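You operate a simulated robot arm through the tools that you are given. There is no shell and no other tool.

You are at the controls of a simulated robot arm. One attempt, no reset.

Task
Screw the hose coupling tight onto the pump's top port.
Fine: clamp and lock the pump first and leave it so.
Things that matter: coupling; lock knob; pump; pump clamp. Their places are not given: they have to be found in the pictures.

It is judged by the outcome, as a careful person would: the job done as asked, and still so three seconds after it is handed in. It fails if anything else is knocked over, pushed out of place, dropped, spilled or broken.

Robot
A 7-joint arm with a two-finger parallel gripper, fixed in place. Base frame: the origin is at the foot of the arm, x ahead of it, y to its left, z up; the work surface is at about z = 800. Readings come in mm, rad, newtons and seconds.
Its first joint turns from -2.601 to 2.601 rad. Payload 3.43 kg.
Tool frame: the origin (TCP) lies between the finger pads and is the grasp point; the fingertips stand 30 mm ahead of it; z points along the fingers, y is the line along which they close. Largest opening 94 mm; finger width 28, thickness 10; the body of the gripper, 50 by 96 mm, starts 55 mm behind the TCP.
Orientation is that of the tool frame in the base frame, as [roll, pitch, yaw] about the fixed x, y, z axes, in that order (R = Rz(yaw) Ry(pitch) Rx(roll)). With the fingers straight down and closing along the base's y, the tool's x points along the base's -x, its y along +y and its z along -z.

Tools
- The arm moves only by the tool send_rows. Its argument "moves" is a list of rows, each a list of 3 entries, a list of its own where there are three numbers: the shift along the tool's x, y, z in units of 50 mm (1.0 is 50 mm), then the turn, a rotation vector about the tool's x, y, z in units of 8 degrees (1.0 is 8 degrees), then the finger opening in mm, from 0 to 94. In form: [[[dx, dy, dz], [wx, wy, wz], hand], ...]. A call has 1 to 20 rows; each row shifts and turns the commanded pose from where the row before left it, along the tool's axes as they then stand. A call with a number of a shift or a turn outside -1 to 1 is refused whole. Each row takes 0.2 s and may step no farther than 50 mm and 0.15 rad from the row before; otherwise, or with a gripper value out of range, the whole call is refused. Where a pose cannot be reached the arm comes as near as it can. A force on the tool above 50 N (or 10 N above the force at the start of the call, whichever is more), or a blocked arm, ends the call early, and 0.2 s more pass. Each finger travels about 45 mm/s and halts on what it meets, pressing with about 37 N; the grip force reading is that of the motor and also rises with nothing between the fingers. The clock runs only during rows and for 0.2 s after the last one: add rows that do not move to give the fingers time. The reply holds the time, the measured pose of the TCP, the force on the tool along the base axes, the opening and the grip force, in the units named above and with some noise, with the torque about the TCP (base axes, N m) and any sound that the robot's microphone picked up.
- Cameras (640 x 400 px; columns grow to the right, rows downward): "scene" is fixed at [409.3, -506.7, 1532.8]; the picture's right is [-0.01, -1.00, 0.00], its down [-0.75, 0.01, -0.66] and it looks along [0.66, -0.01, -0.75] (base axes); focal length 309 px, centre (320, 200). "wrist" rides on the gripper at [76, 14, -103] in the tool frame; the picture's right is [-0.18, 0.98, 0.00], its down [-0.75, -0.14, -0.64] and it looks along [-0.63, -0.12, 0.77] (tool axes); focal length 243 px, centre (320, 200).
- camera(camera): a new picture of that camera. No time passes.
- measure_at(camera, pixels): for up to 12 pixels [column, row] of the newest picture of that camera ("zoom" is the newest enlarged one), the place [x, y, z] in the base frame of the surface seen there, good to about 2 mm, but the place of the scene camera against the robot may be out by one fixed shift of up to 18 mm in any direction. No time passes.
- zoom(camera, box): a new picture of the part [left, top, right, bottom] of that camera's present view, enlarged. No time passes.
- close_job(): hands the job in; it is judged then, once.

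Leave the gripper open and the arm clear of the work at the hand-in unless told otherwise.

The tools are called by a JSON object that holds its "fn" and its "kwargs". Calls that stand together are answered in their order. send_rows: Moves the arm, as the interface text tells. Its arguments: {"type":"object","properties":{"moves":{"type":"array","items":{"type":"array"}}},"required":["moves"]} The other tools are called the same way: camera (camera) takes a picture; measure_at (camera, pixels) gives the place of the surface under pixels of a picture; zoom (camera, box) takes an enlarged picture of a part of a camera's view; close_job () hands the job in.

At the start:

```text
time: 0.0
tcp_pos: [954.9, -254.2, 1166.5]
orientation: [3.141, -0.001, -3.14]
ft_force: [0.0, 0.2, -0.2]
moment: [0.0, 0.01, 0.0]
width: 94.0
gripper_force: 0.1
```

scene: 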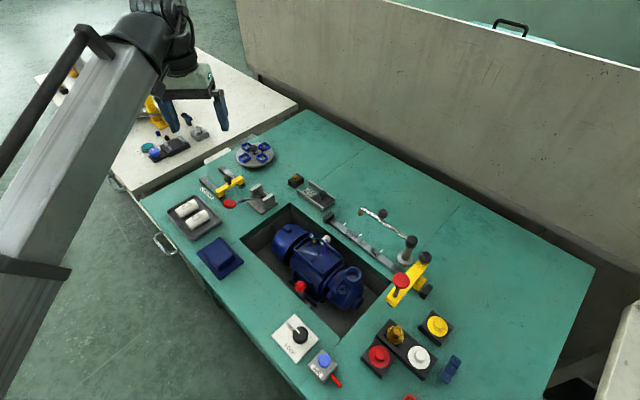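
wrist: 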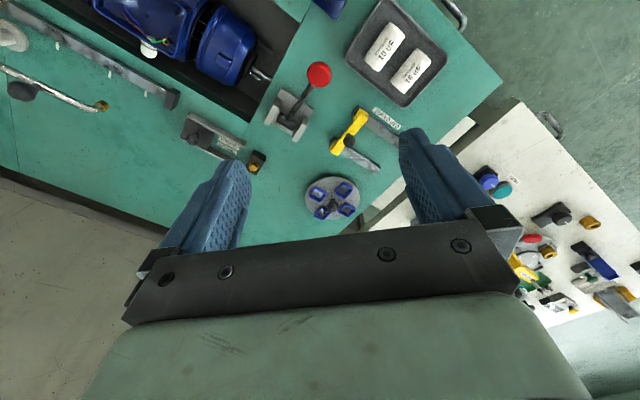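

I see a work table with a blue pump in a recess and various levers and knobs around it. I'll take enlarged pictures of the scene to identify the coupling, lock knob and clamp.

{"fn": "zoom", "kwargs": {"camera": "scene", "box": [240, 190, 400, 320]}}

{"fn": "zoom", "kwargs": {"camera": "scene", "box": [320, 190, 480, 310]}}

{"fn": "zoom", "kwargs": {"camera": "scene", "box": [250, 290, 480, 400]}}

{"fn": "zoom", "kwargs": {"camera": "scene", "box": [150, 130, 340, 260]}}

```text
3.08 times, centred on (320, 255) of scene
```

zoom: 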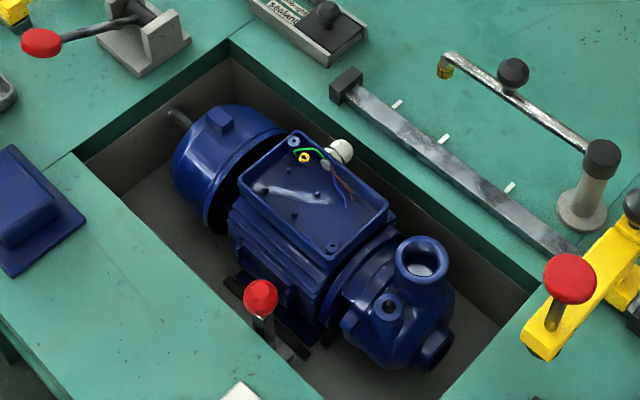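

```text
3.33 times, centred on (400, 250) of scene
```

zoom: 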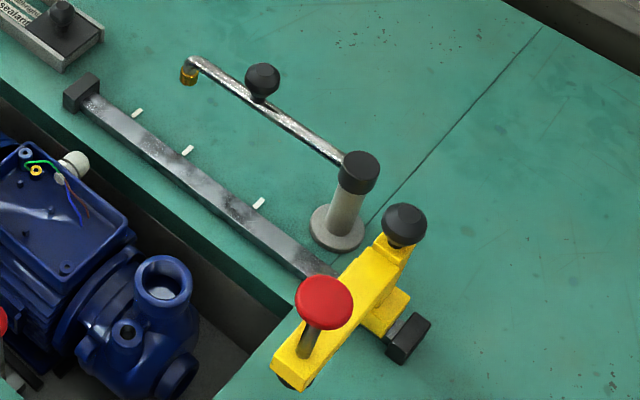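

```text
2.78 times, centred on (365, 345) of scene
```

zoom: 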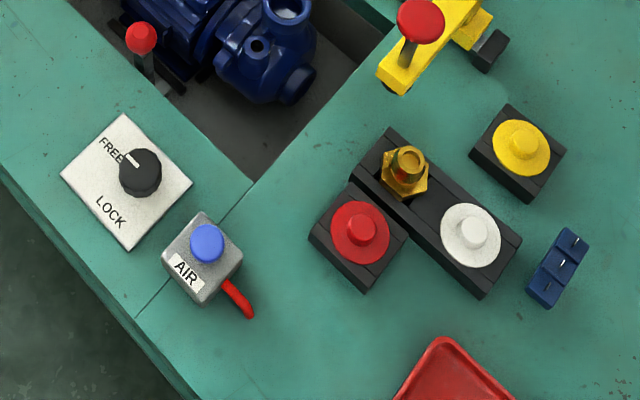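

```text
3.08 times, centred on (245, 195) of scene
```

zoom: 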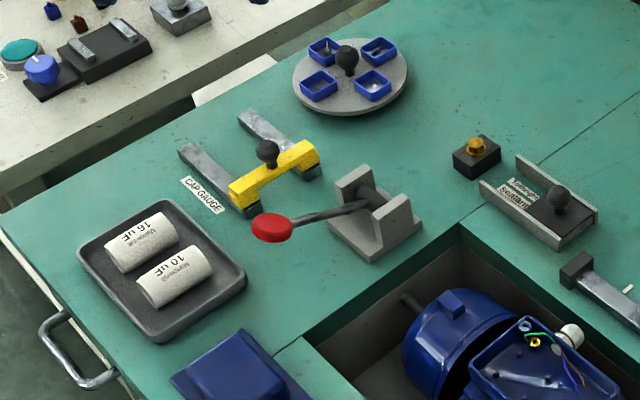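

The pump is at about (315,270). FREE/LOCK knob at (300,335), a red-topped lever in the pit by the pump at (300,288), a yellow arm with red knob on a rail at (410,275), a brass hex in a black holder at (396,333). I'll measure these places next.

{"fn": "measure_at", "kwargs": {"camera": "scene", "pixels": [[300, 287], [303, 300], [300, 335], [324, 358], [396, 330], [352, 273], [343, 284], [401, 280], [421, 257], [410, 241], [351, 209], [300, 320]]}}

{"fn": "zoom", "kwargs": {"camera": "scene", "box": [280, 260, 360, 310]}}

{"fn": "zoom", "kwargs": {"camera": "scene", "box": [360, 310, 440, 360]}}

{"fn": "zoom", "kwargs": {"camera": "scene", "box": [260, 305, 360, 400]}}

{"fn": "zoom", "kwargs": {"camera": "scene", "box": [370, 230, 450, 310]}}

```text
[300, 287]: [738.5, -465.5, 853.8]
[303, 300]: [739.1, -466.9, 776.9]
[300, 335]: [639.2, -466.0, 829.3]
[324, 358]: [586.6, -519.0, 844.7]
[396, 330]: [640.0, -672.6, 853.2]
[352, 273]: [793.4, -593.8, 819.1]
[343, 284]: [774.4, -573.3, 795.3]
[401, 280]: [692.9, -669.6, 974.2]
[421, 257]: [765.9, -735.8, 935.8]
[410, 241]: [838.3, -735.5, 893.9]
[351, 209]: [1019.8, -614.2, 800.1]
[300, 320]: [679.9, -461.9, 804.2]
```

```text
8.00 times, centred on (320, 285) of scene
```

zoom: 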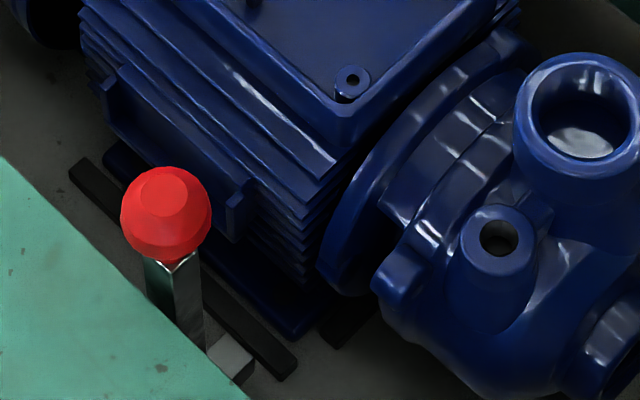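

```text
8.00 times, centred on (400, 335) of scene
```

zoom: 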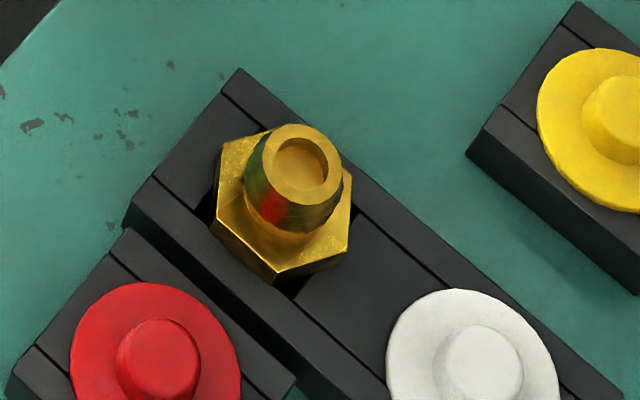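

```text
4.21 times, centred on (310, 352) of scene
```

zoom: 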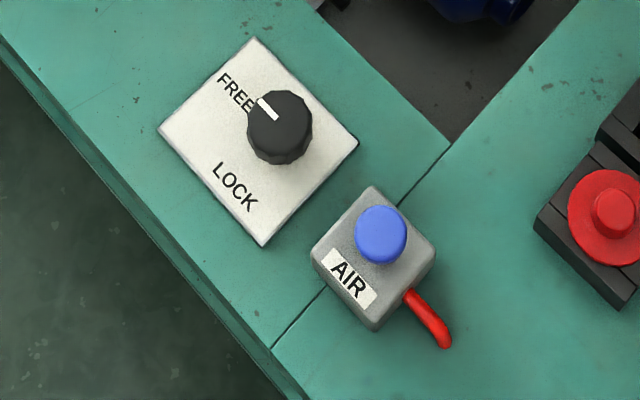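

```text
5.00 times, centred on (410, 270) of scene
```

zoom: 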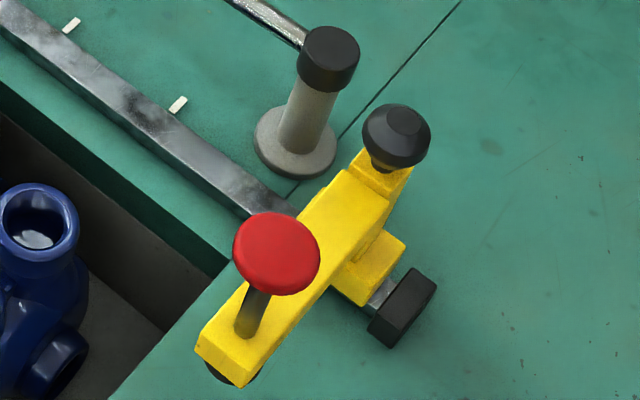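

The FREE/LOCK knob, the red-topped lever in the pit and the brass hex coupling look like the relevant parts. I'll fly high (z about 1160) to about (500,-480) so that the wrist camera looks onto the pump.

{"fn": "send_rows", "kwargs": {"moves": [[[0.83, -0.41, 0], [0, 0, 0], 94], [[0.83, -0.41, 0], [0, 0, 0], 94], [[0.83, -0.41, 0], [0, 0, 0], 94], [[0.83, -0.41, 0], [0, 0, 0], 94], [[0.83, -0.41, 0], [0, 0, 0], 94], [[0.83, -0.41, 0], [0, 0, 0], 94], [[0.83, -0.41, 0], [0, 0, 0], 94], [[0.83, -0.41, 0], [0, 0, 0], 94], [[0.83, -0.41, 0], [0, 0, 0], 94], [[0.83, -0.41, 0], [0, 0, 0], 94], [[0.83, -0.41, 0], [0, 0, 0], 94]]}}

{"fn": "camera", "kwargs": {"camera": "wrist"}}

{"fn": "camera", "kwargs": {"camera": "scene"}}

```text
time: 1.1
tcp_pos: [786.1, -339.7, 1166.4]
orientation: [-3.138, 0.009, 3.139]
ft_force: [2.9, -6.8, -7.1]
moment: [0.69, -0.33, 0.47]
width: 94.1
gripper_force: 0.0
stopped in row 5: the force on the tool passed its limit at 59 N (the readings are from after the stop); the commanded pose is now the measured one
```

```text
taken
```

wrist: 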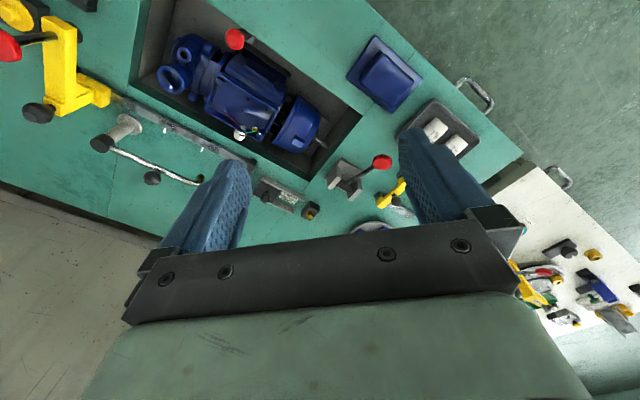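

```text
taken
```

scene: 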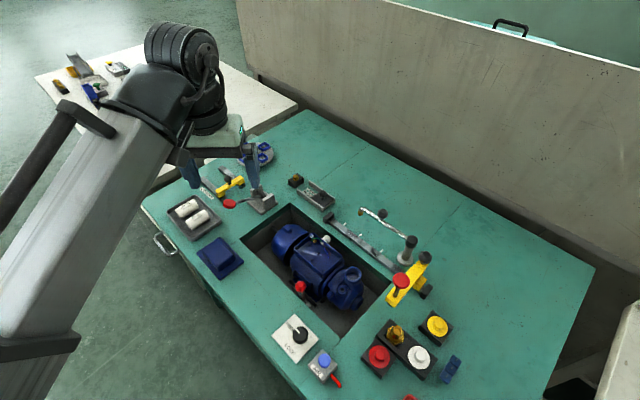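

The move stopped at row 5 on a force spike in mid-air at (786,-340), probably because the move was too brisk: nothing is near the gripper in the scene picture. I'll check the resting force with a small slow move.

{"fn": "send_rows", "kwargs": {"moves": [[[0, 0, 0], [0, 0, 0], 94], [[0, 0, 0], [0, 0, 0], 94], [[0.1, -0.05, 0], [0, 0, 0], 94], [[0.2, -0.1, 0], [0, 0, 0], 94], [[0.3, -0.15, 0], [0, 0, 0], 94], [[0.3, -0.15, 0], [0, 0, 0], 94], [[0.3, -0.15, 0], [0, 0, 0], 94], [[0.3, -0.15, 0], [0, 0, 0], 94]]}}

```text
time: 2.2
tcp_pos: [763.6, -349.1, 1168.2]
orientation: [-3.137, 0.016, 3.134]
ft_force: [5.9, -4.3, -12.3]
moment: [0.21, -0.16, 0.17]
width: 94.2
gripper_force: 0.2
stopped in row 5: the force on the tool passed its limit at 54 N (the readings are from after the stop); the commanded pose is now the measured one
```

Blocked again at r≈840, z=1168 – probably the arm's own limits when high. I'll back out slightly and descend, then see whether the force clears.

{"fn": "send_rows", "kwargs": {"moves": [[[-0.2, 0.1, 0], [0, 0, 0], 94], [[-0.2, 0.1, 0], [0, 0, 0], 94], [[0, 0, 0], [0, 0, 0], 94], [[0, 0, 0.2], [0, 0, 0], 94], [[0, 0, 0.3], [0, 0, 0], 94], [[0, 0, 0.4], [0, 0, 0], 94], [[0, 0, 0.4], [0, 0, 0], 94], [[0, 0, 0.2], [0, 0, 0], 94], [[0, 0, 0], [0, 0, 0], 94]]}}

{"fn": "camera", "kwargs": {"camera": "scene"}}

```text
time: 4.2
tcp_pos: [784.9, -341.7, 1093.3]
orientation: [-3.138, 0.015, 3.134]
ft_force: [-0.1, -0.3, 0.2]
moment: [0.0, -0.02, 0.0]
width: 93.8
gripper_force: 0.2
```

```text
taken
```

scene: 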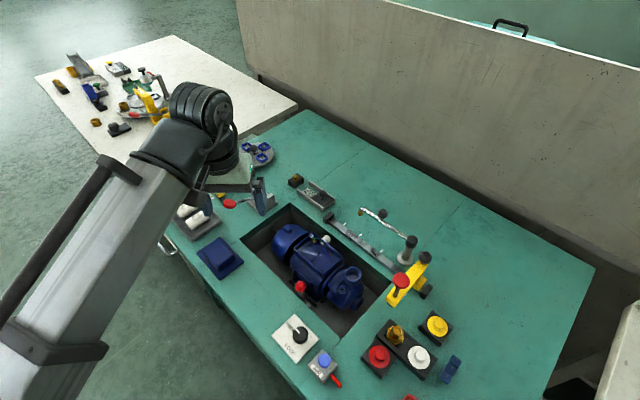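

Forces are back to zero at z=1093. I'll go slowly towards (655,-420) at this height.

{"fn": "send_rows", "kwargs": {"moves": [[[0.2, -0.12, 0.05], [0, 0, 0], 94], [[0.4, -0.25, 0.1], [0, 0, 0], 94], [[0.4, -0.25, 0.1], [0, 0, 0], 94], [[0.4, -0.25, 0.1], [0, 0, 0], 94], [[0.4, -0.25, 0.1], [0, 0, 0], 94], [[0.4, -0.25, 0.1], [0, 0, 0], 94], [[0.2, -0.12, 0], [0, 0, 0], 94], [[0, 0, 0], [0, 0, 0], 94]]}}

{"fn": "camera", "kwargs": {"camera": "wrist"}}

```text
time: 6.0
tcp_pos: [663.9, -413.5, 1065.8]
orientation: [-3.14, 0.014, 3.135]
ft_force: [-1.0, -0.1, -0.1]
moment: [0.0, -0.02, 0.0]
width: 94.0
gripper_force: 0.0
```

```text
taken
```

wrist: 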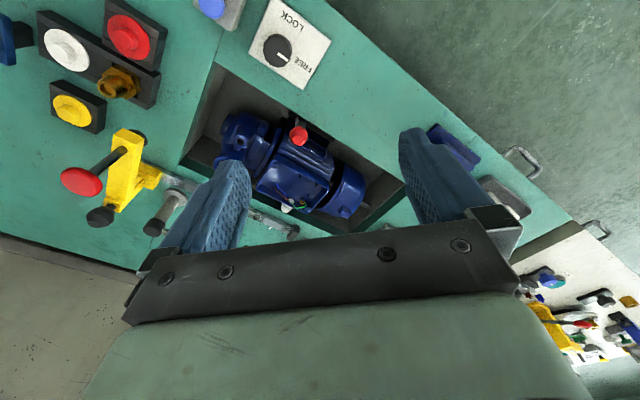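

Good view. The red-topped lever is at (299,135), pump port at (236,140), FREE/LOCK knob at (278,50), brass coupling at (120,83). Let me enlarge and measure.

{"fn": "zoom", "kwargs": {"camera": "wrist", "box": [180, 80, 380, 220]}}

{"fn": "zoom", "kwargs": {"camera": "wrist", "box": [30, 0, 350, 130]}}

{"fn": "measure_at", "kwargs": {"camera": "wrist", "pixels": [[299, 132], [278, 50], [120, 83], [80, 182], [127, 137], [236, 140], [210, 5], [208, 100], [395, 170], [345, 270], [290, 10], [160, 120]]}}

```text
2.86 times, centred on (280, 150) of wrist
```

zoom: 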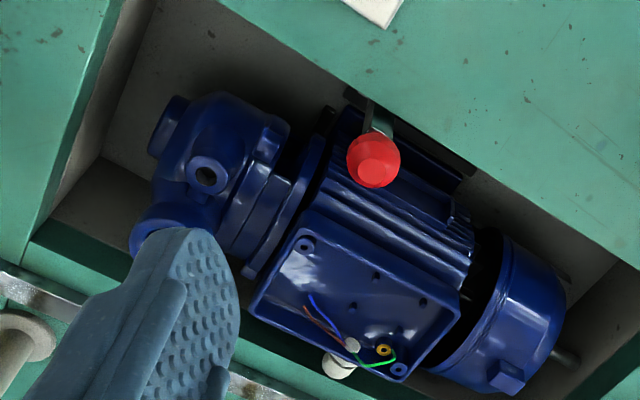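

```text
2.00 times, centred on (190, 65) of wrist
```

zoom: 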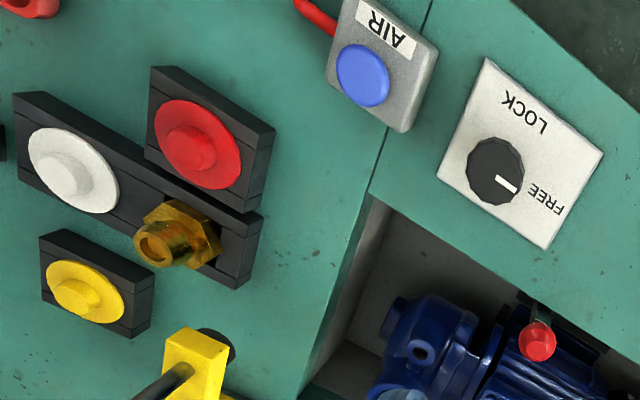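

```text
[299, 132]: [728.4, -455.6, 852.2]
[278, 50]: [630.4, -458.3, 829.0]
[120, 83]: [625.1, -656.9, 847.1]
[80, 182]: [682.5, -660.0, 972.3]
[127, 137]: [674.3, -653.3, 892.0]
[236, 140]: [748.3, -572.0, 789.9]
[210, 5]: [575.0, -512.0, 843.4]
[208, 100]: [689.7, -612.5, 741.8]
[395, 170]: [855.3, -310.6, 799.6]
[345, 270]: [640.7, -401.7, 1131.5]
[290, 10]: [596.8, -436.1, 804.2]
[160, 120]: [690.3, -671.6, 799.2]
```

The wrist and scene cameras differ by about (-9.5, +9, -1). Next I'll measure the pit corners, pump body and port in the scene picture to get the table orientation.

{"fn": "measure_at", "kwargs": {"camera": "scene", "pixels": [[238, 241], [283, 202], [396, 276], [338, 353], [347, 266], [357, 274], [346, 278], [353, 268], [348, 273], [336, 291], [305, 293], [352, 298]]}}

{"fn": "zoom", "kwargs": {"camera": "scene", "box": [325, 255, 375, 310]}}

{"fn": "zoom", "kwargs": {"camera": "scene", "box": [280, 270, 330, 310]}}

```text
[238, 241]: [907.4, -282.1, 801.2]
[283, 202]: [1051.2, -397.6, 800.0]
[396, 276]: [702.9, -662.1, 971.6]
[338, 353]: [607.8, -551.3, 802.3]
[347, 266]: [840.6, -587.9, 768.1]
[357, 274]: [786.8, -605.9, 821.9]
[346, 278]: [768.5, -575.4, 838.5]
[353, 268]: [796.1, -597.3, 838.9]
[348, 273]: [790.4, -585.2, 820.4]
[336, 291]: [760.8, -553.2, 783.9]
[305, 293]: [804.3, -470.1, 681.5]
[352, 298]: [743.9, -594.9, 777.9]
```

```text
7.27 times, centred on (350, 282) of scene
```

zoom: 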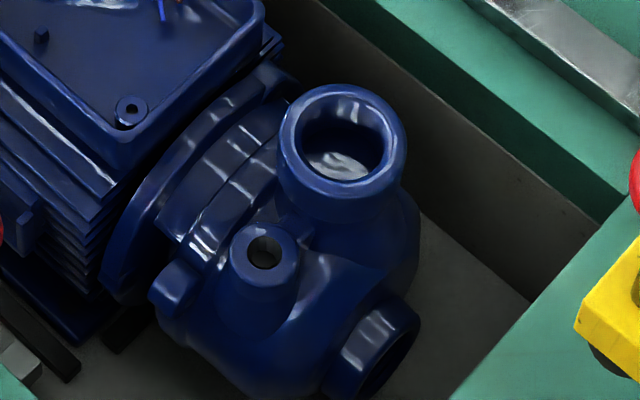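

```text
10.00 times, centred on (305, 290) of scene
```

zoom: 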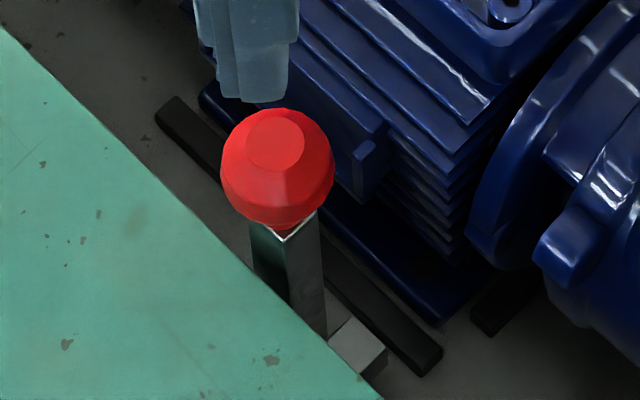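

The lever head is at about (728,-456,852), with a black jaw strip between it and the pump foot. I'll bring the TCP to about 130 mm above the lever head and turn the tool by +42° so that the wrist camera looks along the pit and shows the clamp from the side.

{"fn": "send_rows", "kwargs": {"moves": [[[-0.2, -0.23, 0.34], [0, 0, 0], 94], [[-0.2, -0.23, 0.34], [0, 0, 0], 94], [[-0.2, -0.23, 0.34], [0, 0, 0], 94], [[-0.2, -0.23, 0.34], [0, 0, 0], 94], [[-0.2, -0.23, 0.34], [0, 0, 0], 94], [[0, 0, 0], [0, 0, -0.5], 94], [[0, 0, 0], [0, 0, -0.9], 94], [[0, 0, 0], [0, 0, -0.9], 94], [[0, 0, 0], [0, 0, -0.9], 94], [[0, 0, 0], [0, 0, -0.9], 94], [[0, 0, 0], [0, 0, -0.9], 94], [[0, 0, 0], [0, 0, -0.3], 94], [[0, 0, 0], [0, 0, 0], 94]]}}

{"fn": "camera", "kwargs": {"camera": "wrist"}}

```text
time: 8.8
tcp_pos: [715.5, -471.8, 979.5]
orientation: [-3.131, 0.009, -2.408]
ft_force: [-0.2, -0.8, -0.4]
moment: [0.01, 0.0, -0.01]
width: 94.2
gripper_force: 0.0
```

```text
taken
```

wrist: 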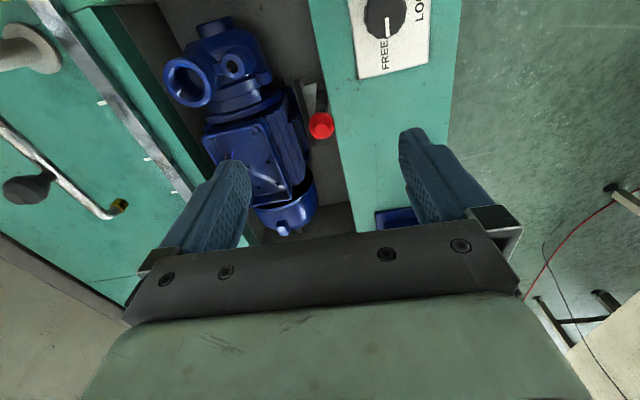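

Now I see the port at (187,80), lever head at (321,125). I'll enlarge the lever region and the port.

{"fn": "zoom", "kwargs": {"camera": "wrist", "box": [270, 60, 370, 160]}}

{"fn": "zoom", "kwargs": {"camera": "wrist", "box": [150, 0, 350, 130]}}

{"fn": "measure_at", "kwargs": {"camera": "wrist", "pixels": [[321, 120], [310, 98], [187, 80], [168, 80], [205, 80], [187, 62], [187, 98], [300, 140], [330, 80], [345, 190], [305, 5], [385, 25]]}}

```text
4.00 times, centred on (320, 110) of wrist
```

zoom: 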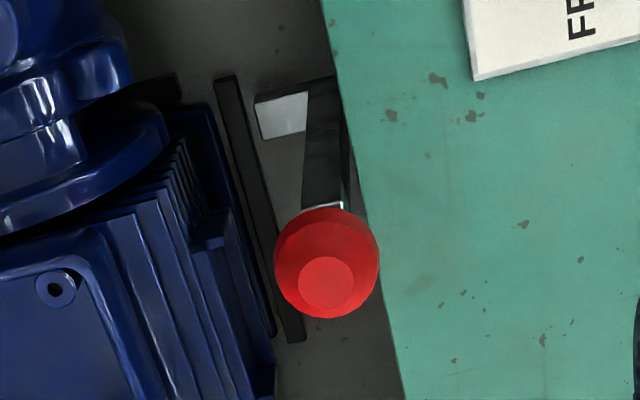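

```text
3.08 times, centred on (250, 65) of wrist
```

zoom: 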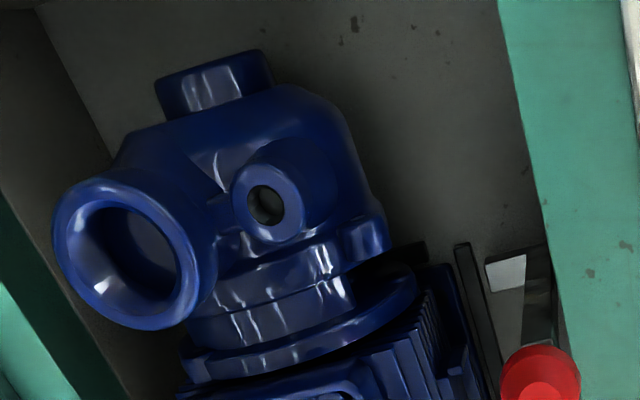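

```text
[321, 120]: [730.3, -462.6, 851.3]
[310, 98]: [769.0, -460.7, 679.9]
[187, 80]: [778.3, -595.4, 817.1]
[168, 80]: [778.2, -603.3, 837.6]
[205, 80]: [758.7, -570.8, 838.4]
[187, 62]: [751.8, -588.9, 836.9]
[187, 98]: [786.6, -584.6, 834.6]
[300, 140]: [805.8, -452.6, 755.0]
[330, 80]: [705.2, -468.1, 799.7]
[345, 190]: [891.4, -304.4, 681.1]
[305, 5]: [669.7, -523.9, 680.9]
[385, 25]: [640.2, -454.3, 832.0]
```

The lever stem goes down to a gray block near the pit floor (z≈680) with a black jaw strip beside the pump's foot. I'll measure details in an enlarged picture.

{"fn": "zoom", "kwargs": {"camera": "wrist", "box": [270, 60, 370, 160]}}

{"fn": "measure_at", "kwargs": {"camera": "zoom", "pixels": [[285, 115], [262, 92], [330, 85], [325, 190], [228, 80], [293, 335], [262, 220], [205, 120], [250, 300], [300, 130], [340, 75], [327, 275]]}}

{"fn": "measure_at", "kwargs": {"camera": "wrist", "pixels": [[320, 40], [345, 155], [352, 220], [312, 3], [330, 95], [165, 150]]}}

```text
4.00 times, centred on (320, 110) of wrist
```

zoom: 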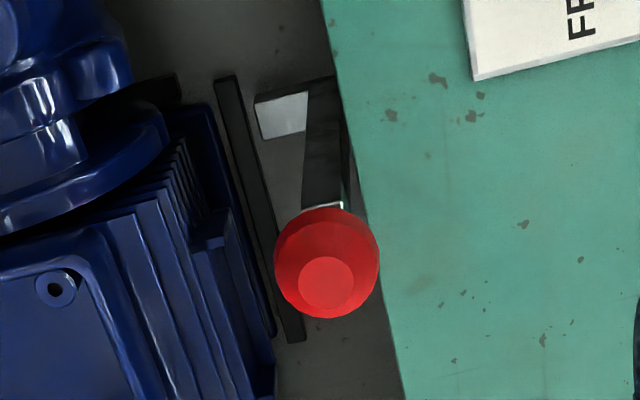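

```text
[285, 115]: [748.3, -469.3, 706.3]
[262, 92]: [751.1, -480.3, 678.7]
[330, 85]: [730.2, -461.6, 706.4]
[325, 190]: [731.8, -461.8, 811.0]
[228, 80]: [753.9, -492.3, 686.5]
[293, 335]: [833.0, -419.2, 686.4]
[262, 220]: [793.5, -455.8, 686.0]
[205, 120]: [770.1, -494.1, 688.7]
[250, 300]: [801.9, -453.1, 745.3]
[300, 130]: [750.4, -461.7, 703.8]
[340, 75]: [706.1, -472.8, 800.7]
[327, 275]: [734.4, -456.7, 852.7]
```

```text
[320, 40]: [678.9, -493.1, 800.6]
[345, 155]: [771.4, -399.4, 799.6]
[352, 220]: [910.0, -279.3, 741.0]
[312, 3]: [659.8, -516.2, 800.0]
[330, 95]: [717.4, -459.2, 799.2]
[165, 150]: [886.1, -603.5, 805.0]
```

The pit floor is at z≈680, jaw strips about 7 mm high, a toe block at the lever's foot points at the pump. I'll measure the pit edge and lever orientation exactly so I push the lever square.

{"fn": "measure_at", "kwargs": {"camera": "zoom", "pixels": [[330, 10], [350, 95], [372, 200], [405, 350], [412, 390], [480, 78], [635, 40], [300, 285], [355, 285], [328, 312], [350, 190], [312, 85]]}}

{"fn": "measure_at", "kwargs": {"camera": "scene", "pixels": [[274, 331], [301, 314], [322, 337], [293, 364], [396, 323], [385, 328], [408, 328], [356, 352]]}}

```text
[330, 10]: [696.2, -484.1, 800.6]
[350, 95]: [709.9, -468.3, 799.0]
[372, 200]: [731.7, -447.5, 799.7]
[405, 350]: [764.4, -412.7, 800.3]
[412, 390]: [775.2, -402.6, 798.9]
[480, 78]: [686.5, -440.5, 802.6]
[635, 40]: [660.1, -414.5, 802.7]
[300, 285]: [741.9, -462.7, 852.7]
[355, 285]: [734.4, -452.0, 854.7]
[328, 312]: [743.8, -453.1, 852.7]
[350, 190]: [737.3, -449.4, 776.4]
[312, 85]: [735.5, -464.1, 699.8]
```

```text
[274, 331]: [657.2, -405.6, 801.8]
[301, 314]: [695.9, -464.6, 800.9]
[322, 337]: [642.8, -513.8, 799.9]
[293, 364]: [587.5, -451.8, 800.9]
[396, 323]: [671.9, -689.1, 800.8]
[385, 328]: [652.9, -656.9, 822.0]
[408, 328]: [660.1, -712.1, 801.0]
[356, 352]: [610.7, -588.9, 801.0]
```

The pit edge runs at 45.7°; the lever head centre is about (735,-456), about 25 mm in diameter. I need the height of the pump's terminal box before lowering the fingers around the lever.

{"fn": "measure_at", "kwargs": {"camera": "wrist", "pixels": [[255, 155], [275, 130], [250, 130], [220, 145], [284, 100], [232, 66], [285, 230], [300, 165], [270, 190], [283, 120], [290, 110], [296, 150]]}}

{"fn": "zoom", "kwargs": {"camera": "wrist", "box": [180, 90, 380, 250]}}

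```text
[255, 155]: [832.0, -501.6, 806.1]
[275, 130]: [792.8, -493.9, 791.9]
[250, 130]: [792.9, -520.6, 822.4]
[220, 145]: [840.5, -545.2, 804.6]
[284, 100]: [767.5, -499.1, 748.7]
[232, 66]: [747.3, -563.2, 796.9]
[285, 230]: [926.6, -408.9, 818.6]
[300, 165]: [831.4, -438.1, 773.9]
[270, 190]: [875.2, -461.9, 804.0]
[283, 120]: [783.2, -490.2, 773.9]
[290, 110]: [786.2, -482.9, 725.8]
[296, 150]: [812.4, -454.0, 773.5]
```

```text
2.50 times, centred on (280, 170) of wrist
```

zoom: 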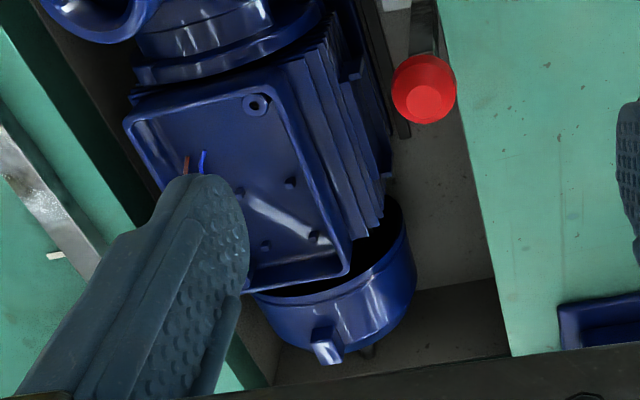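

The box rim is at z≈822 and the head at about 852. I'll align the closing axis square to the pit edge, set the opening to 50 mm, and come down around the lever head, stopping at z≈885 to check.

{"fn": "send_rows", "kwargs": {"moves": [[[0, 0, 0], [0, 0, -0.46], 50], [[-0.25, -0.03, 0], [0, 0, 0], 50], [[-0.25, -0.03, 0], [0, 0, 0], 50], [[0, 0, 0.3], [0, 0, 0], 50], [[0, 0, 0.5], [0, 0, 0], 50], [[0, 0, 0.5], [0, 0, 0], 50], [[0, 0, 0.4], [0, 0, 0], 50], [[0, 0, 0.2], [0, 0, 0], 50], [[0, 0, 0], [0, 0, 0], 50]]}}

{"fn": "camera", "kwargs": {"camera": "wrist"}}

{"fn": "zoom", "kwargs": {"camera": "scene", "box": [240, 220, 380, 320]}}

```text
time: 10.8
tcp_pos: [736.6, -457.3, 884.4]
orientation: [-3.129, 0.008, -2.346]
ft_force: [-0.2, -0.3, -0.9]
moment: [0.01, 0.01, 0.02]
width: 49.8
gripper_force: 0.2
```

```text
taken
```

wrist: 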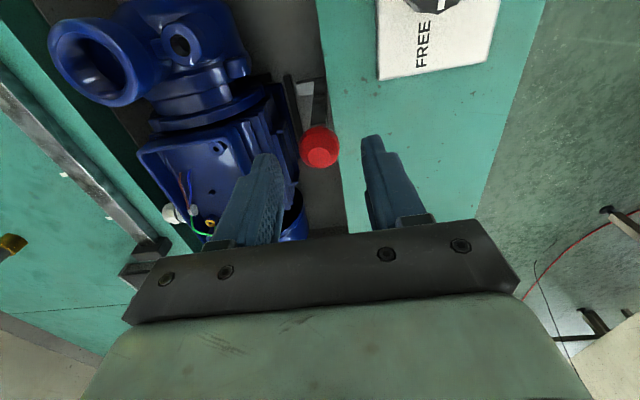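

```text
4.00 times, centred on (310, 270) of scene
```

zoom: 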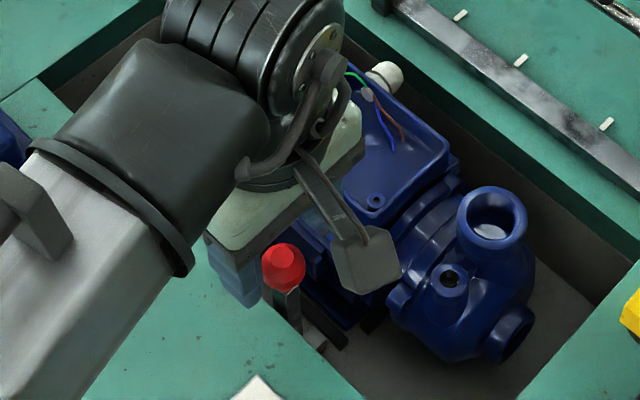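

The lever head is centred between the fingers at (320,147). I'll lower to TCP z≈858 so the pads straddle the head, then push slowly toward the pump (tool -y).

{"fn": "send_rows", "kwargs": {"moves": [[[0, 0, 0.2], [0, 0, 0], 50], [[0, 0, 0.2], [0, 0, 0], 50], [[0, 0, 0.12], [0, 0, 0], 50], [[0, -0.1, 0], [0, 0, 0], 50], [[0, -0.1, 0], [0, 0, 0], 50], [[0, -0.1, 0], [0, 0, 0], 50], [[0, -0.1, 0], [0, 0, 0], 50], [[0, 0, 0], [0, 0, 0], 50]]}}

{"fn": "camera", "kwargs": {"camera": "wrist"}}

```text
time: 12.6
tcp_pos: [750.9, -472.6, 858.9]
orientation: [-3.13, 0.008, -2.346]
ft_force: [-0.3, 0.6, -0.5]
moment: [0.03, -0.01, -0.03]
width: 50.2
gripper_force: 0.2
```

```text
taken
```

wrist: 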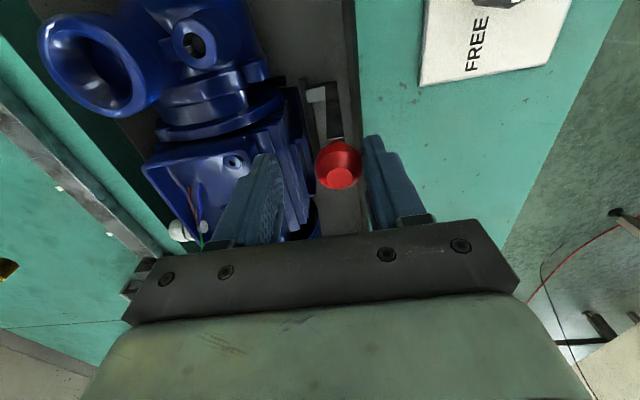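

The near finger is now close to the head with no force yet. I keep pushing in small steps while watching the force.

{"fn": "send_rows", "kwargs": {"moves": [[[0, -0.06, 0], [0, 0, 0], 50], [[0, -0.06, 0], [0, 0, 0], 50], [[0, -0.06, 0], [0, 0, 0], 50], [[0, -0.06, 0], [0, 0, 0], 50], [[0, 0, 0], [0, 0, 0], 50]]}}

{"fn": "camera", "kwargs": {"camera": "wrist"}}

```text
time: 13.8
tcp_pos: [759.2, -478.8, 858.6]
orientation: [-3.128, 0.007, -2.346]
ft_force: [-0.3, 0.5, 0.2]
moment: [0.02, 0.0, 0.01]
width: 49.9
gripper_force: 0.5
```

```text
taken
```

wrist: 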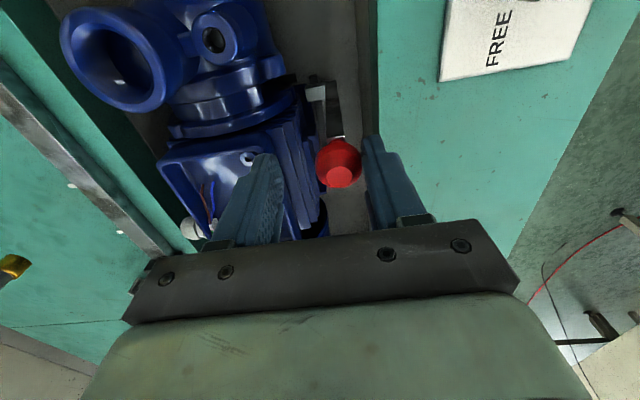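

The head has moved along with the finger with almost no force. I'll check whether it slides or tilts by measuring head and foot.

{"fn": "zoom", "kwargs": {"camera": "wrist", "box": [280, 60, 400, 200]}}

{"fn": "measure_at", "kwargs": {"camera": "wrist", "pixels": [[341, 176], [315, 92], [318, 105], [338, 90], [328, 85], [300, 85], [332, 130]]}}

```text
2.86 times, centred on (340, 130) of wrist
```

zoom: 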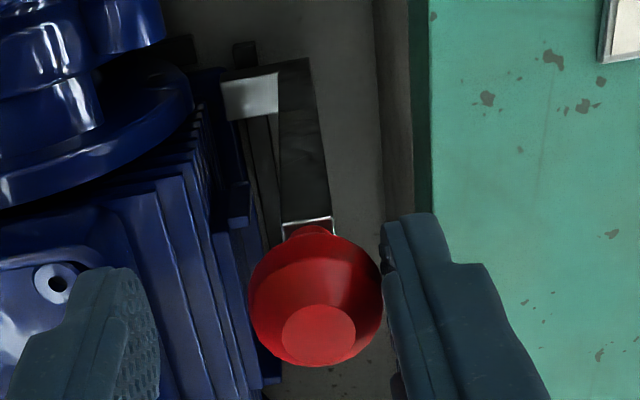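

```text
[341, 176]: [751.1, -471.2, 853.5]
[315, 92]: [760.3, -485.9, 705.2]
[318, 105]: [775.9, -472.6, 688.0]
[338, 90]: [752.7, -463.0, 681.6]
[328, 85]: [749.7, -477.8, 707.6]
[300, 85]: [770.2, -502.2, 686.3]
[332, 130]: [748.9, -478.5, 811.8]
```

It is a slide: head and toe both moved about 21 mm toward the pump, height unchanged. I continue pushing in small steps until the toe meets the pump.

{"fn": "send_rows", "kwargs": {"moves": [[[0, -0.05, 0], [0, 0, 0], 50], [[0, -0.05, 0], [0, 0, 0], 50], [[0, -0.05, 0], [0, 0, 0], 50], [[0, -0.05, 0], [0, 0, 0], 50], [[0, 0, 0], [0, 0, 0], 50]]}}

{"fn": "zoom", "kwargs": {"camera": "wrist", "box": [280, 60, 400, 200]}}

```text
time: 15.0
tcp_pos: [766.8, -485.2, 859.5]
orientation: [-3.13, 0.006, -2.346]
ft_force: [-0.4, -0.4, 0.3]
moment: [-0.01, -0.02, -0.02]
width: 50.1
gripper_force: 0.0
```

```text
2.86 times, centred on (340, 130) of wrist
```

zoom: 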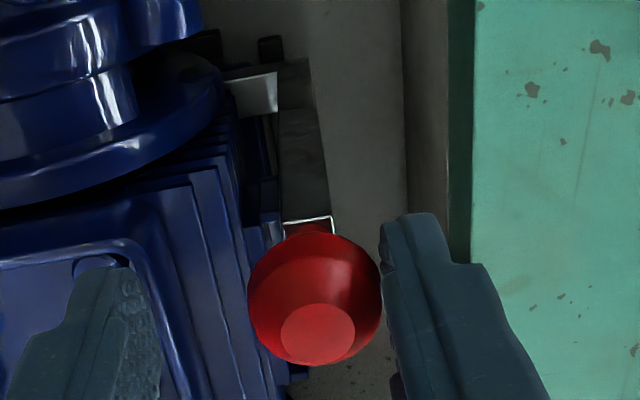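

Still no resistance; the toe is now over the pump foot. I push on in small steps.

{"fn": "send_rows", "kwargs": {"moves": [[[0, -0.04, 0], [0, 0, 0], 50], [[0, -0.04, 0], [0, 0, 0], 50], [[0, -0.04, 0], [0, 0, 0], 50], [[0, -0.04, 0], [0, 0, 0], 50], [[0, 0, 0], [0, 0, 0], 50]]}}

{"fn": "zoom", "kwargs": {"camera": "wrist", "box": [240, 60, 400, 200]}}

```text
time: 16.2
tcp_pos: [770.7, -490.6, 860.1]
orientation: [-3.134, 0.008, -2.342]
ft_force: [-13.1, 15.8, -2.6]
moment: [0.43, 0.26, -0.09]
width: 62.1
gripper_force: 10.4
```

```text
2.86 times, centred on (320, 130) of wrist
```

zoom: 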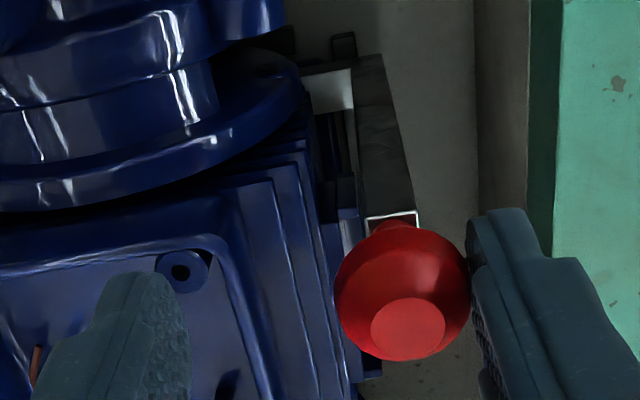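

Resistance of about 20 N now appears: the lever has met something. I'll measure head and toe again and check whether the pump has shifted.

{"fn": "camera", "kwargs": {"camera": "wrist"}}

{"fn": "measure_at", "kwargs": {"camera": "wrist", "pixels": [[343, 176], [322, 92], [335, 92], [85, 60], [350, 145]]}}

```text
taken
```

wrist: 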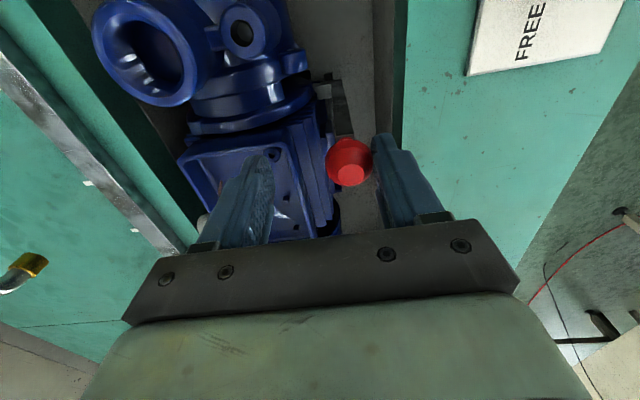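

```text
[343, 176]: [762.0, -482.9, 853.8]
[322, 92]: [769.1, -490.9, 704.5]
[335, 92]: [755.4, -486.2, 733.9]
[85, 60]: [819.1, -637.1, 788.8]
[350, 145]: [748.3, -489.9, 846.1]
```

Head now about (760,-482), 35 mm from the start. I push a little more to learn if this is the end stop.

{"fn": "send_rows", "kwargs": {"moves": [[[0, -0.05, 0], [0, 0, 0], 50], [[0, -0.05, 0], [0, 0, 0], 50], [[0, 0, 0], [0, 0, 0], 50], [[0, 0, 0], [0, 0, 0], 50]]}}

{"fn": "camera", "kwargs": {"camera": "wrist"}}

{"fn": "zoom", "kwargs": {"camera": "wrist", "box": [240, 60, 400, 200]}}

{"fn": "measure_at", "kwargs": {"camera": "wrist", "pixels": [[343, 176], [322, 92], [110, 60]]}}

```text
time: 17.2
tcp_pos: [774.3, -493.9, 859.5]
orientation: [-3.14, 0.007, -2.344]
ft_force: [-20.5, 28.4, -10.8]
moment: [0.47, 0.0, -0.24]
width: 69.9
gripper_force: 17.4
```

```text
taken
```

wrist: 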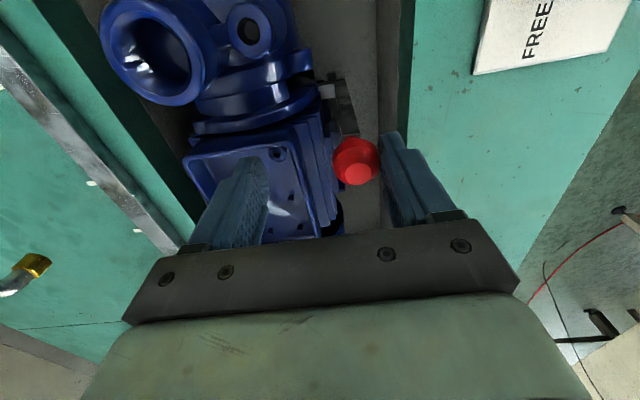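

```text
2.86 times, centred on (320, 130) of wrist
```

zoom: 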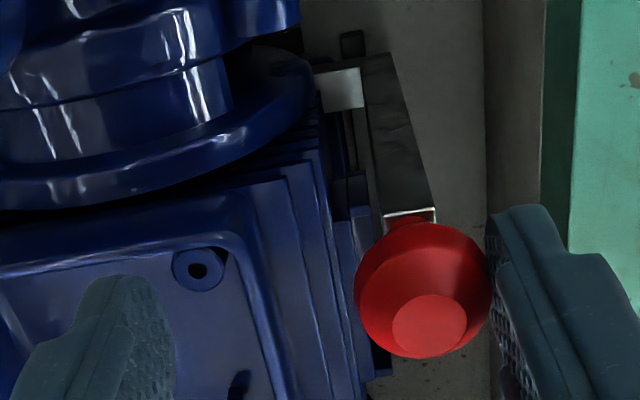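

```text
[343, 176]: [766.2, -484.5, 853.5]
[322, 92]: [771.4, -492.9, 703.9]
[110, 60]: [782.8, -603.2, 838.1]
```

The lever holds at 35 N and the finger yields instead: the clamp is at its stop. I'll back off to centre the fingers on the head, then lift clear.

{"fn": "send_rows", "kwargs": {"moves": [[[0, 0.1, 0], [0, 0, 0], 60], [[0, 0.15, 0], [0, 0, 0], 60], [[0, 0.15, 0], [0, 0, 0], 60], [[0, 0, 0], [0, 0, 0], 60]]}}

{"fn": "camera", "kwargs": {"camera": "wrist"}}

```text
time: 18.2
tcp_pos: [762.3, -481.8, 858.7]
orientation: [-3.131, 0.006, -2.345]
ft_force: [0.1, 0.1, -0.7]
moment: [0.03, -0.01, -0.02]
width: 60.1
gripper_force: 0.1
```

```text
taken
```

wrist: 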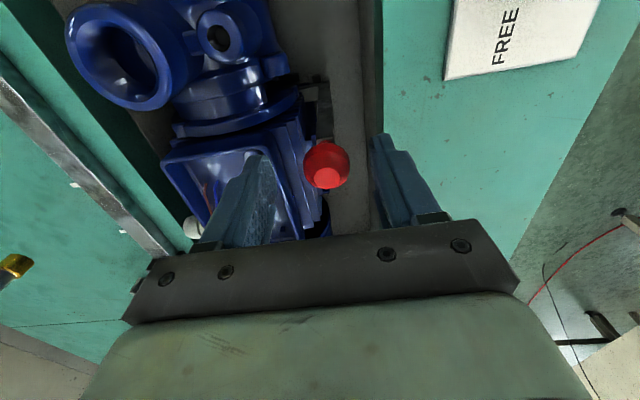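

The lever stays where it was put, at (326,170). I lift straight up to about z=960.

{"fn": "measure_at", "kwargs": {"camera": "wrist", "pixels": [[326, 174], [308, 100], [322, 100]]}}

{"fn": "send_rows", "kwargs": {"moves": [[[0, 0, -0.3], [0, 0, 0], 60], [[0, 0, -0.5], [0, 0, 0], 60], [[0, 0, -0.5], [0, 0, 0], 60], [[0, 0, -0.5], [0, 0, 0], 60], [[0, 0, -0.3], [0, 0, 0], 60], [[0, 0, 0], [0, 0, 0], 60]]}}

{"fn": "camera", "kwargs": {"camera": "wrist"}}

{"fn": "zoom", "kwargs": {"camera": "wrist", "box": [220, 60, 380, 160]}}

```text
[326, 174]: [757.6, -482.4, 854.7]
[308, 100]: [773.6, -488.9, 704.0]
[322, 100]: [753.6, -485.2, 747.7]
```

```text
time: 19.6
tcp_pos: [758.1, -482.6, 963.4]
orientation: [-3.129, 0.007, -2.346]
ft_force: [-1.3, -0.3, 0.0]
moment: [0.01, -0.03, 0.02]
width: 60.1
gripper_force: 0.0
```

```text
taken
```

wrist: 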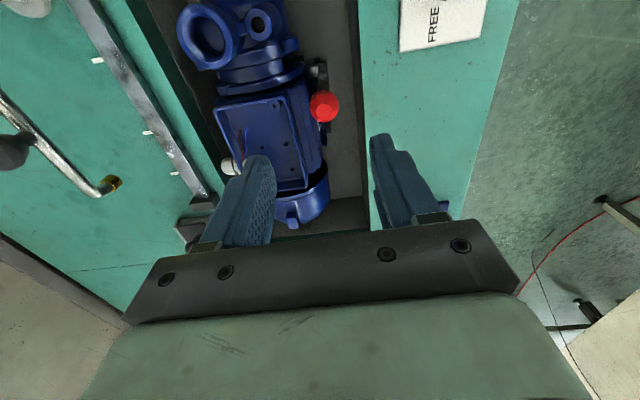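

```text
4.00 times, centred on (300, 110) of wrist
```

zoom: 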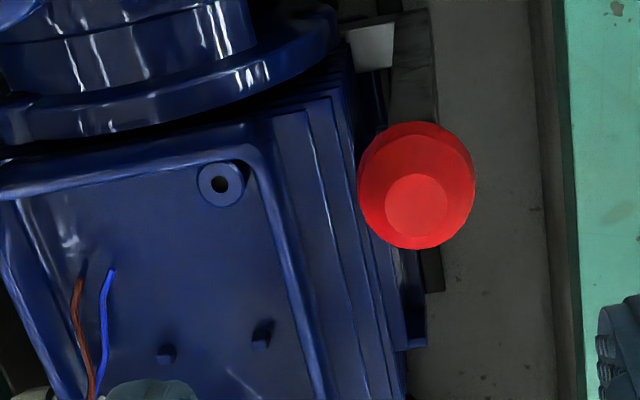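

The clamp stays closed. Next is the FREE/LOCK knob at about (630,-458,829). I'll move above it at this height, then turn the tool -126° so there is room for a +90° turn afterwards.

{"fn": "send_rows", "kwargs": {"moves": [[[0.287, 0.435, 0], [0, 0, 0], 60], [[0.287, 0.435, 0], [0, 0, 0], 60], [[0.287, 0.435, 0], [0, 0, 0], 60], [[0.287, 0.435, 0], [0, 0, 0], 60], [[0.287, 0.435, 0], [0, 0, 0], 60], [[0, 0, 0], [0, 0, 0.6], 60], [[0, 0, 0], [0, 0, 0.9], 60], [[0, 0, 0], [0, 0, 0.9], 60], [[0, 0, 0], [0, 0, 0.9], 60], [[0, 0, 0], [0, 0, 0.9], 60], [[0, 0, 0], [0, 0, 0.9], 60], [[0, 0, 0], [0, 0, 0], 60]]}}

{"fn": "camera", "kwargs": {"camera": "wrist"}}

```text
time: 22.2
tcp_pos: [632.1, -456.2, 961.6]
orientation: [-3.139, 0.013, -3.06]
ft_force: [-0.5, 0.3, -0.2]
moment: [0.0, 0.0, 0.01]
width: 59.9
gripper_force: 0.1
```

```text
taken
```

wrist: 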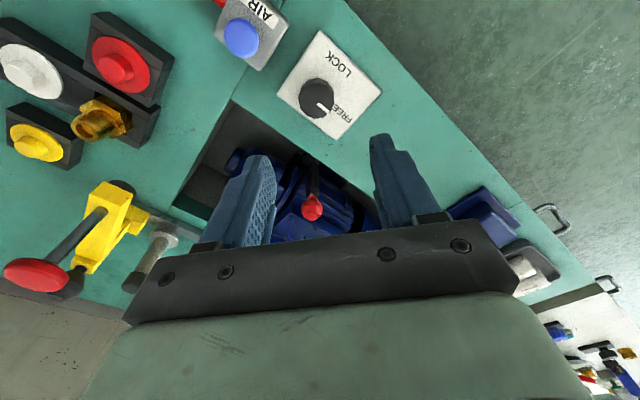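

I have a clear view of the knob at (316,97) and coupling at (100,118). I'll measure them here.

{"fn": "zoom", "kwargs": {"camera": "wrist", "box": [260, 30, 400, 150]}}

{"fn": "measure_at", "kwargs": {"camera": "zoom", "pixels": [[298, 215], [245, 215], [350, 215], [298, 165], [298, 270], [330, 240]]}}

{"fn": "zoom", "kwargs": {"camera": "wrist", "box": [50, 70, 170, 170]}}

{"fn": "measure_at", "kwargs": {"camera": "zoom", "pixels": [[215, 220], [185, 225], [230, 160], [240, 230], [300, 150], [340, 170], [330, 130], [330, 220], [270, 260], [400, 140], [250, 100], [180, 120]]}}

```text
3.33 times, centred on (330, 90) of wrist
```

zoom: 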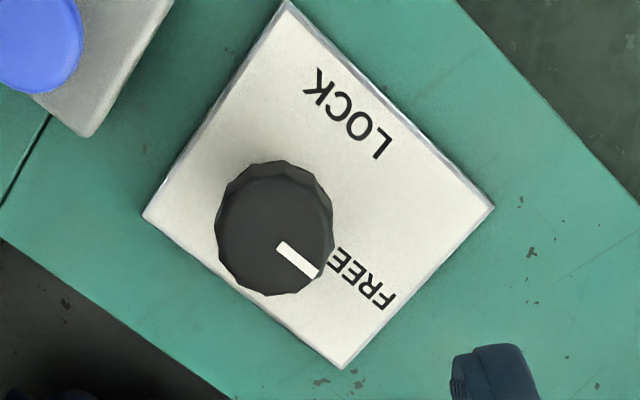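

```text
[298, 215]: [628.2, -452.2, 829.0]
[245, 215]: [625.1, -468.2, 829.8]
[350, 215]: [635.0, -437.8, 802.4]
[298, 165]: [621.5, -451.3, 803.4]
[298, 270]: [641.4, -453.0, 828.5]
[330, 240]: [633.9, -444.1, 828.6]
```

```text
4.00 times, centred on (110, 120) of wrist
```

zoom: 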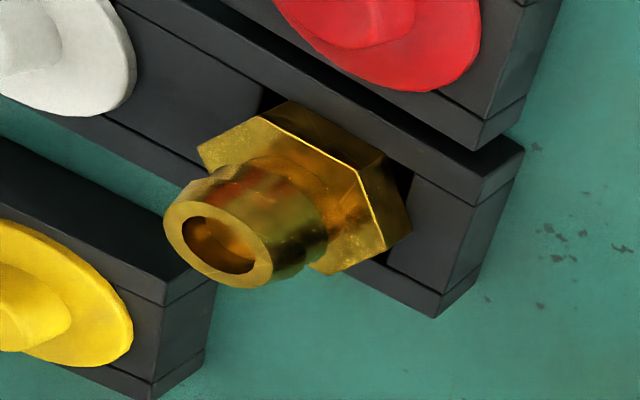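

```text
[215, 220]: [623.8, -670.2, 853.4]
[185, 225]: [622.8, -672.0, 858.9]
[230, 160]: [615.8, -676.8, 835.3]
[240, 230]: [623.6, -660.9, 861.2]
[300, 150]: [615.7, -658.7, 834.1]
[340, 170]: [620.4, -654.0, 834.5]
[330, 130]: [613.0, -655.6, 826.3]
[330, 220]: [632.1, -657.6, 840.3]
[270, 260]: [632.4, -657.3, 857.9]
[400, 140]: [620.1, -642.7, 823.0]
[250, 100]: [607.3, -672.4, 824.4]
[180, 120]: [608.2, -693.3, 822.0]
```

The knob centre is about (631.6,-459.7), top at z≈829, diameter ~36 mm. Its pointer is at azimuth ~47° (FREE) and LOCK is 90° counter-clockwise from there. I finish turning the tool to yaw ≈100°, centre over the knob, and go down to z≈880.

{"fn": "send_rows", "kwargs": {"moves": [[[0, 0, 0], [0, 0, 0.96], 60], [[0, 0, 0], [0, 0, 0.96], 60], [[0, 0, 0], [0, 0, 0.96], 60], [[0, 0, 0], [0, 0, 0.96], 60], [[0, 0, 0], [0, 0, 0.96], 60], [[0, 0, 0], [0, 0, 0.96], 60], [[0, 0, 0], [0, 0, 0.96], 60], [[0, 0, 0], [0, 0, 0.96], 60], [[0, 0, 0], [0, 0, 0.96], 60], [[0, 0, 0], [0, 0, 0.96], 60], [[0, 0, 0], [0, 0, 0.96], 60], [[-0.06, -0.02, 0.3], [0, 0, 0], 60], [[0, 0, 0.5], [0, 0, 0], 60], [[0, 0, 0.5], [0, 0, 0], 60], [[0, 0, 0.3], [0, 0, 0], 60], [[0, 0, 0], [0, 0, 0], 60]]}}

{"fn": "camera", "kwargs": {"camera": "wrist"}}

```text
time: 25.6
tcp_pos: [632.6, -460.3, 882.4]
orientation: [3.13, 0.005, 1.752]
ft_force: [0.3, 0.1, 0.2]
moment: [-0.01, 0.03, 0.02]
width: 59.8
gripper_force: 0.1
```

```text
taken
```

wrist: 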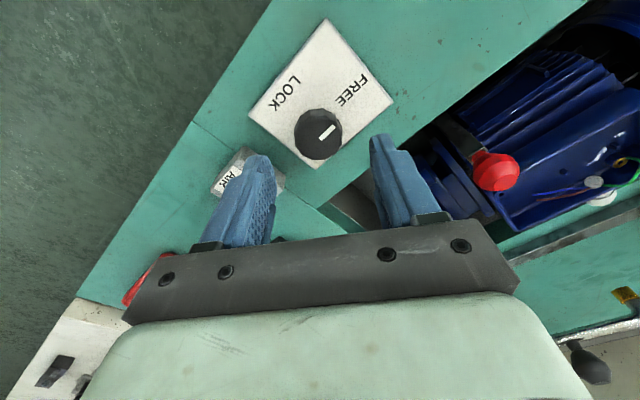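

The knob is centred at (318,137) as expected. I go down to TCP z≈838 (tips at 808) and close on the knob.

{"fn": "send_rows", "kwargs": {"moves": [[[0, 0, 0.3], [0, 0, 0], 60], [[0, 0, 0.3], [0, 0, 0], 60], [[0, 0, 0.26], [0, 0, 0], 60], [[0, 0, 0], [0, 0, 0], 50], [[0, 0, 0], [0, 0, 0], 42], [[0, 0, 0], [0, 0, 0], 36], [[0, 0, 0], [0, 0, 0], 32], [[0, 0, 0], [0, 0, 0], 32], [[0, 0, 0], [0, 0, 0], 32]]}}

{"fn": "camera", "kwargs": {"camera": "wrist"}}

```text
time: 27.6
tcp_pos: [633.2, -460.6, 840.1]
orientation: [3.131, 0.005, 1.751]
ft_force: [-8.2, -1.4, -5.0]
moment: [-0.03, 0.12, 0.02]
width: 37.0
gripper_force: 4.3
```

```text
taken
```

wrist: 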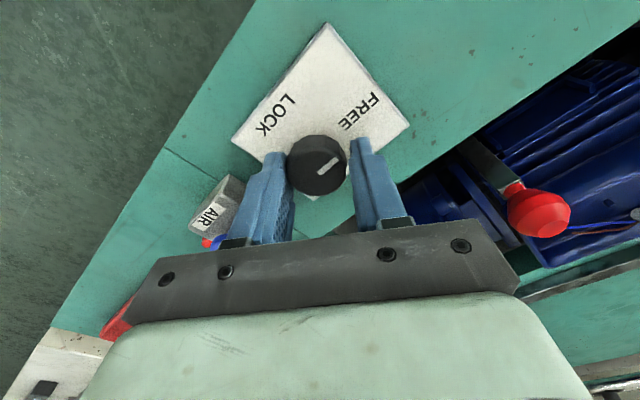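

Gripped at 37 mm with an 8 N side force along -x, so I shift about 1.5 mm to -x (tool -y), close harder, and check.

{"fn": "send_rows", "kwargs": {"moves": [[[0, -0.03, 0], [0, 0, 0], 30], [[0, 0, 0], [0, 0, 0], 25], [[0, 0, 0], [0, 0, 0], 22], [[0, 0, 0], [0, 0, 0], 22]]}}

```text
time: 28.6
tcp_pos: [632.3, -461.2, 839.3]
orientation: [3.13, 0.006, 1.751]
ft_force: [-12.0, -5.7, -2.7]
moment: [-0.21, 0.33, 0.04]
width: 33.3
gripper_force: 45.0
```

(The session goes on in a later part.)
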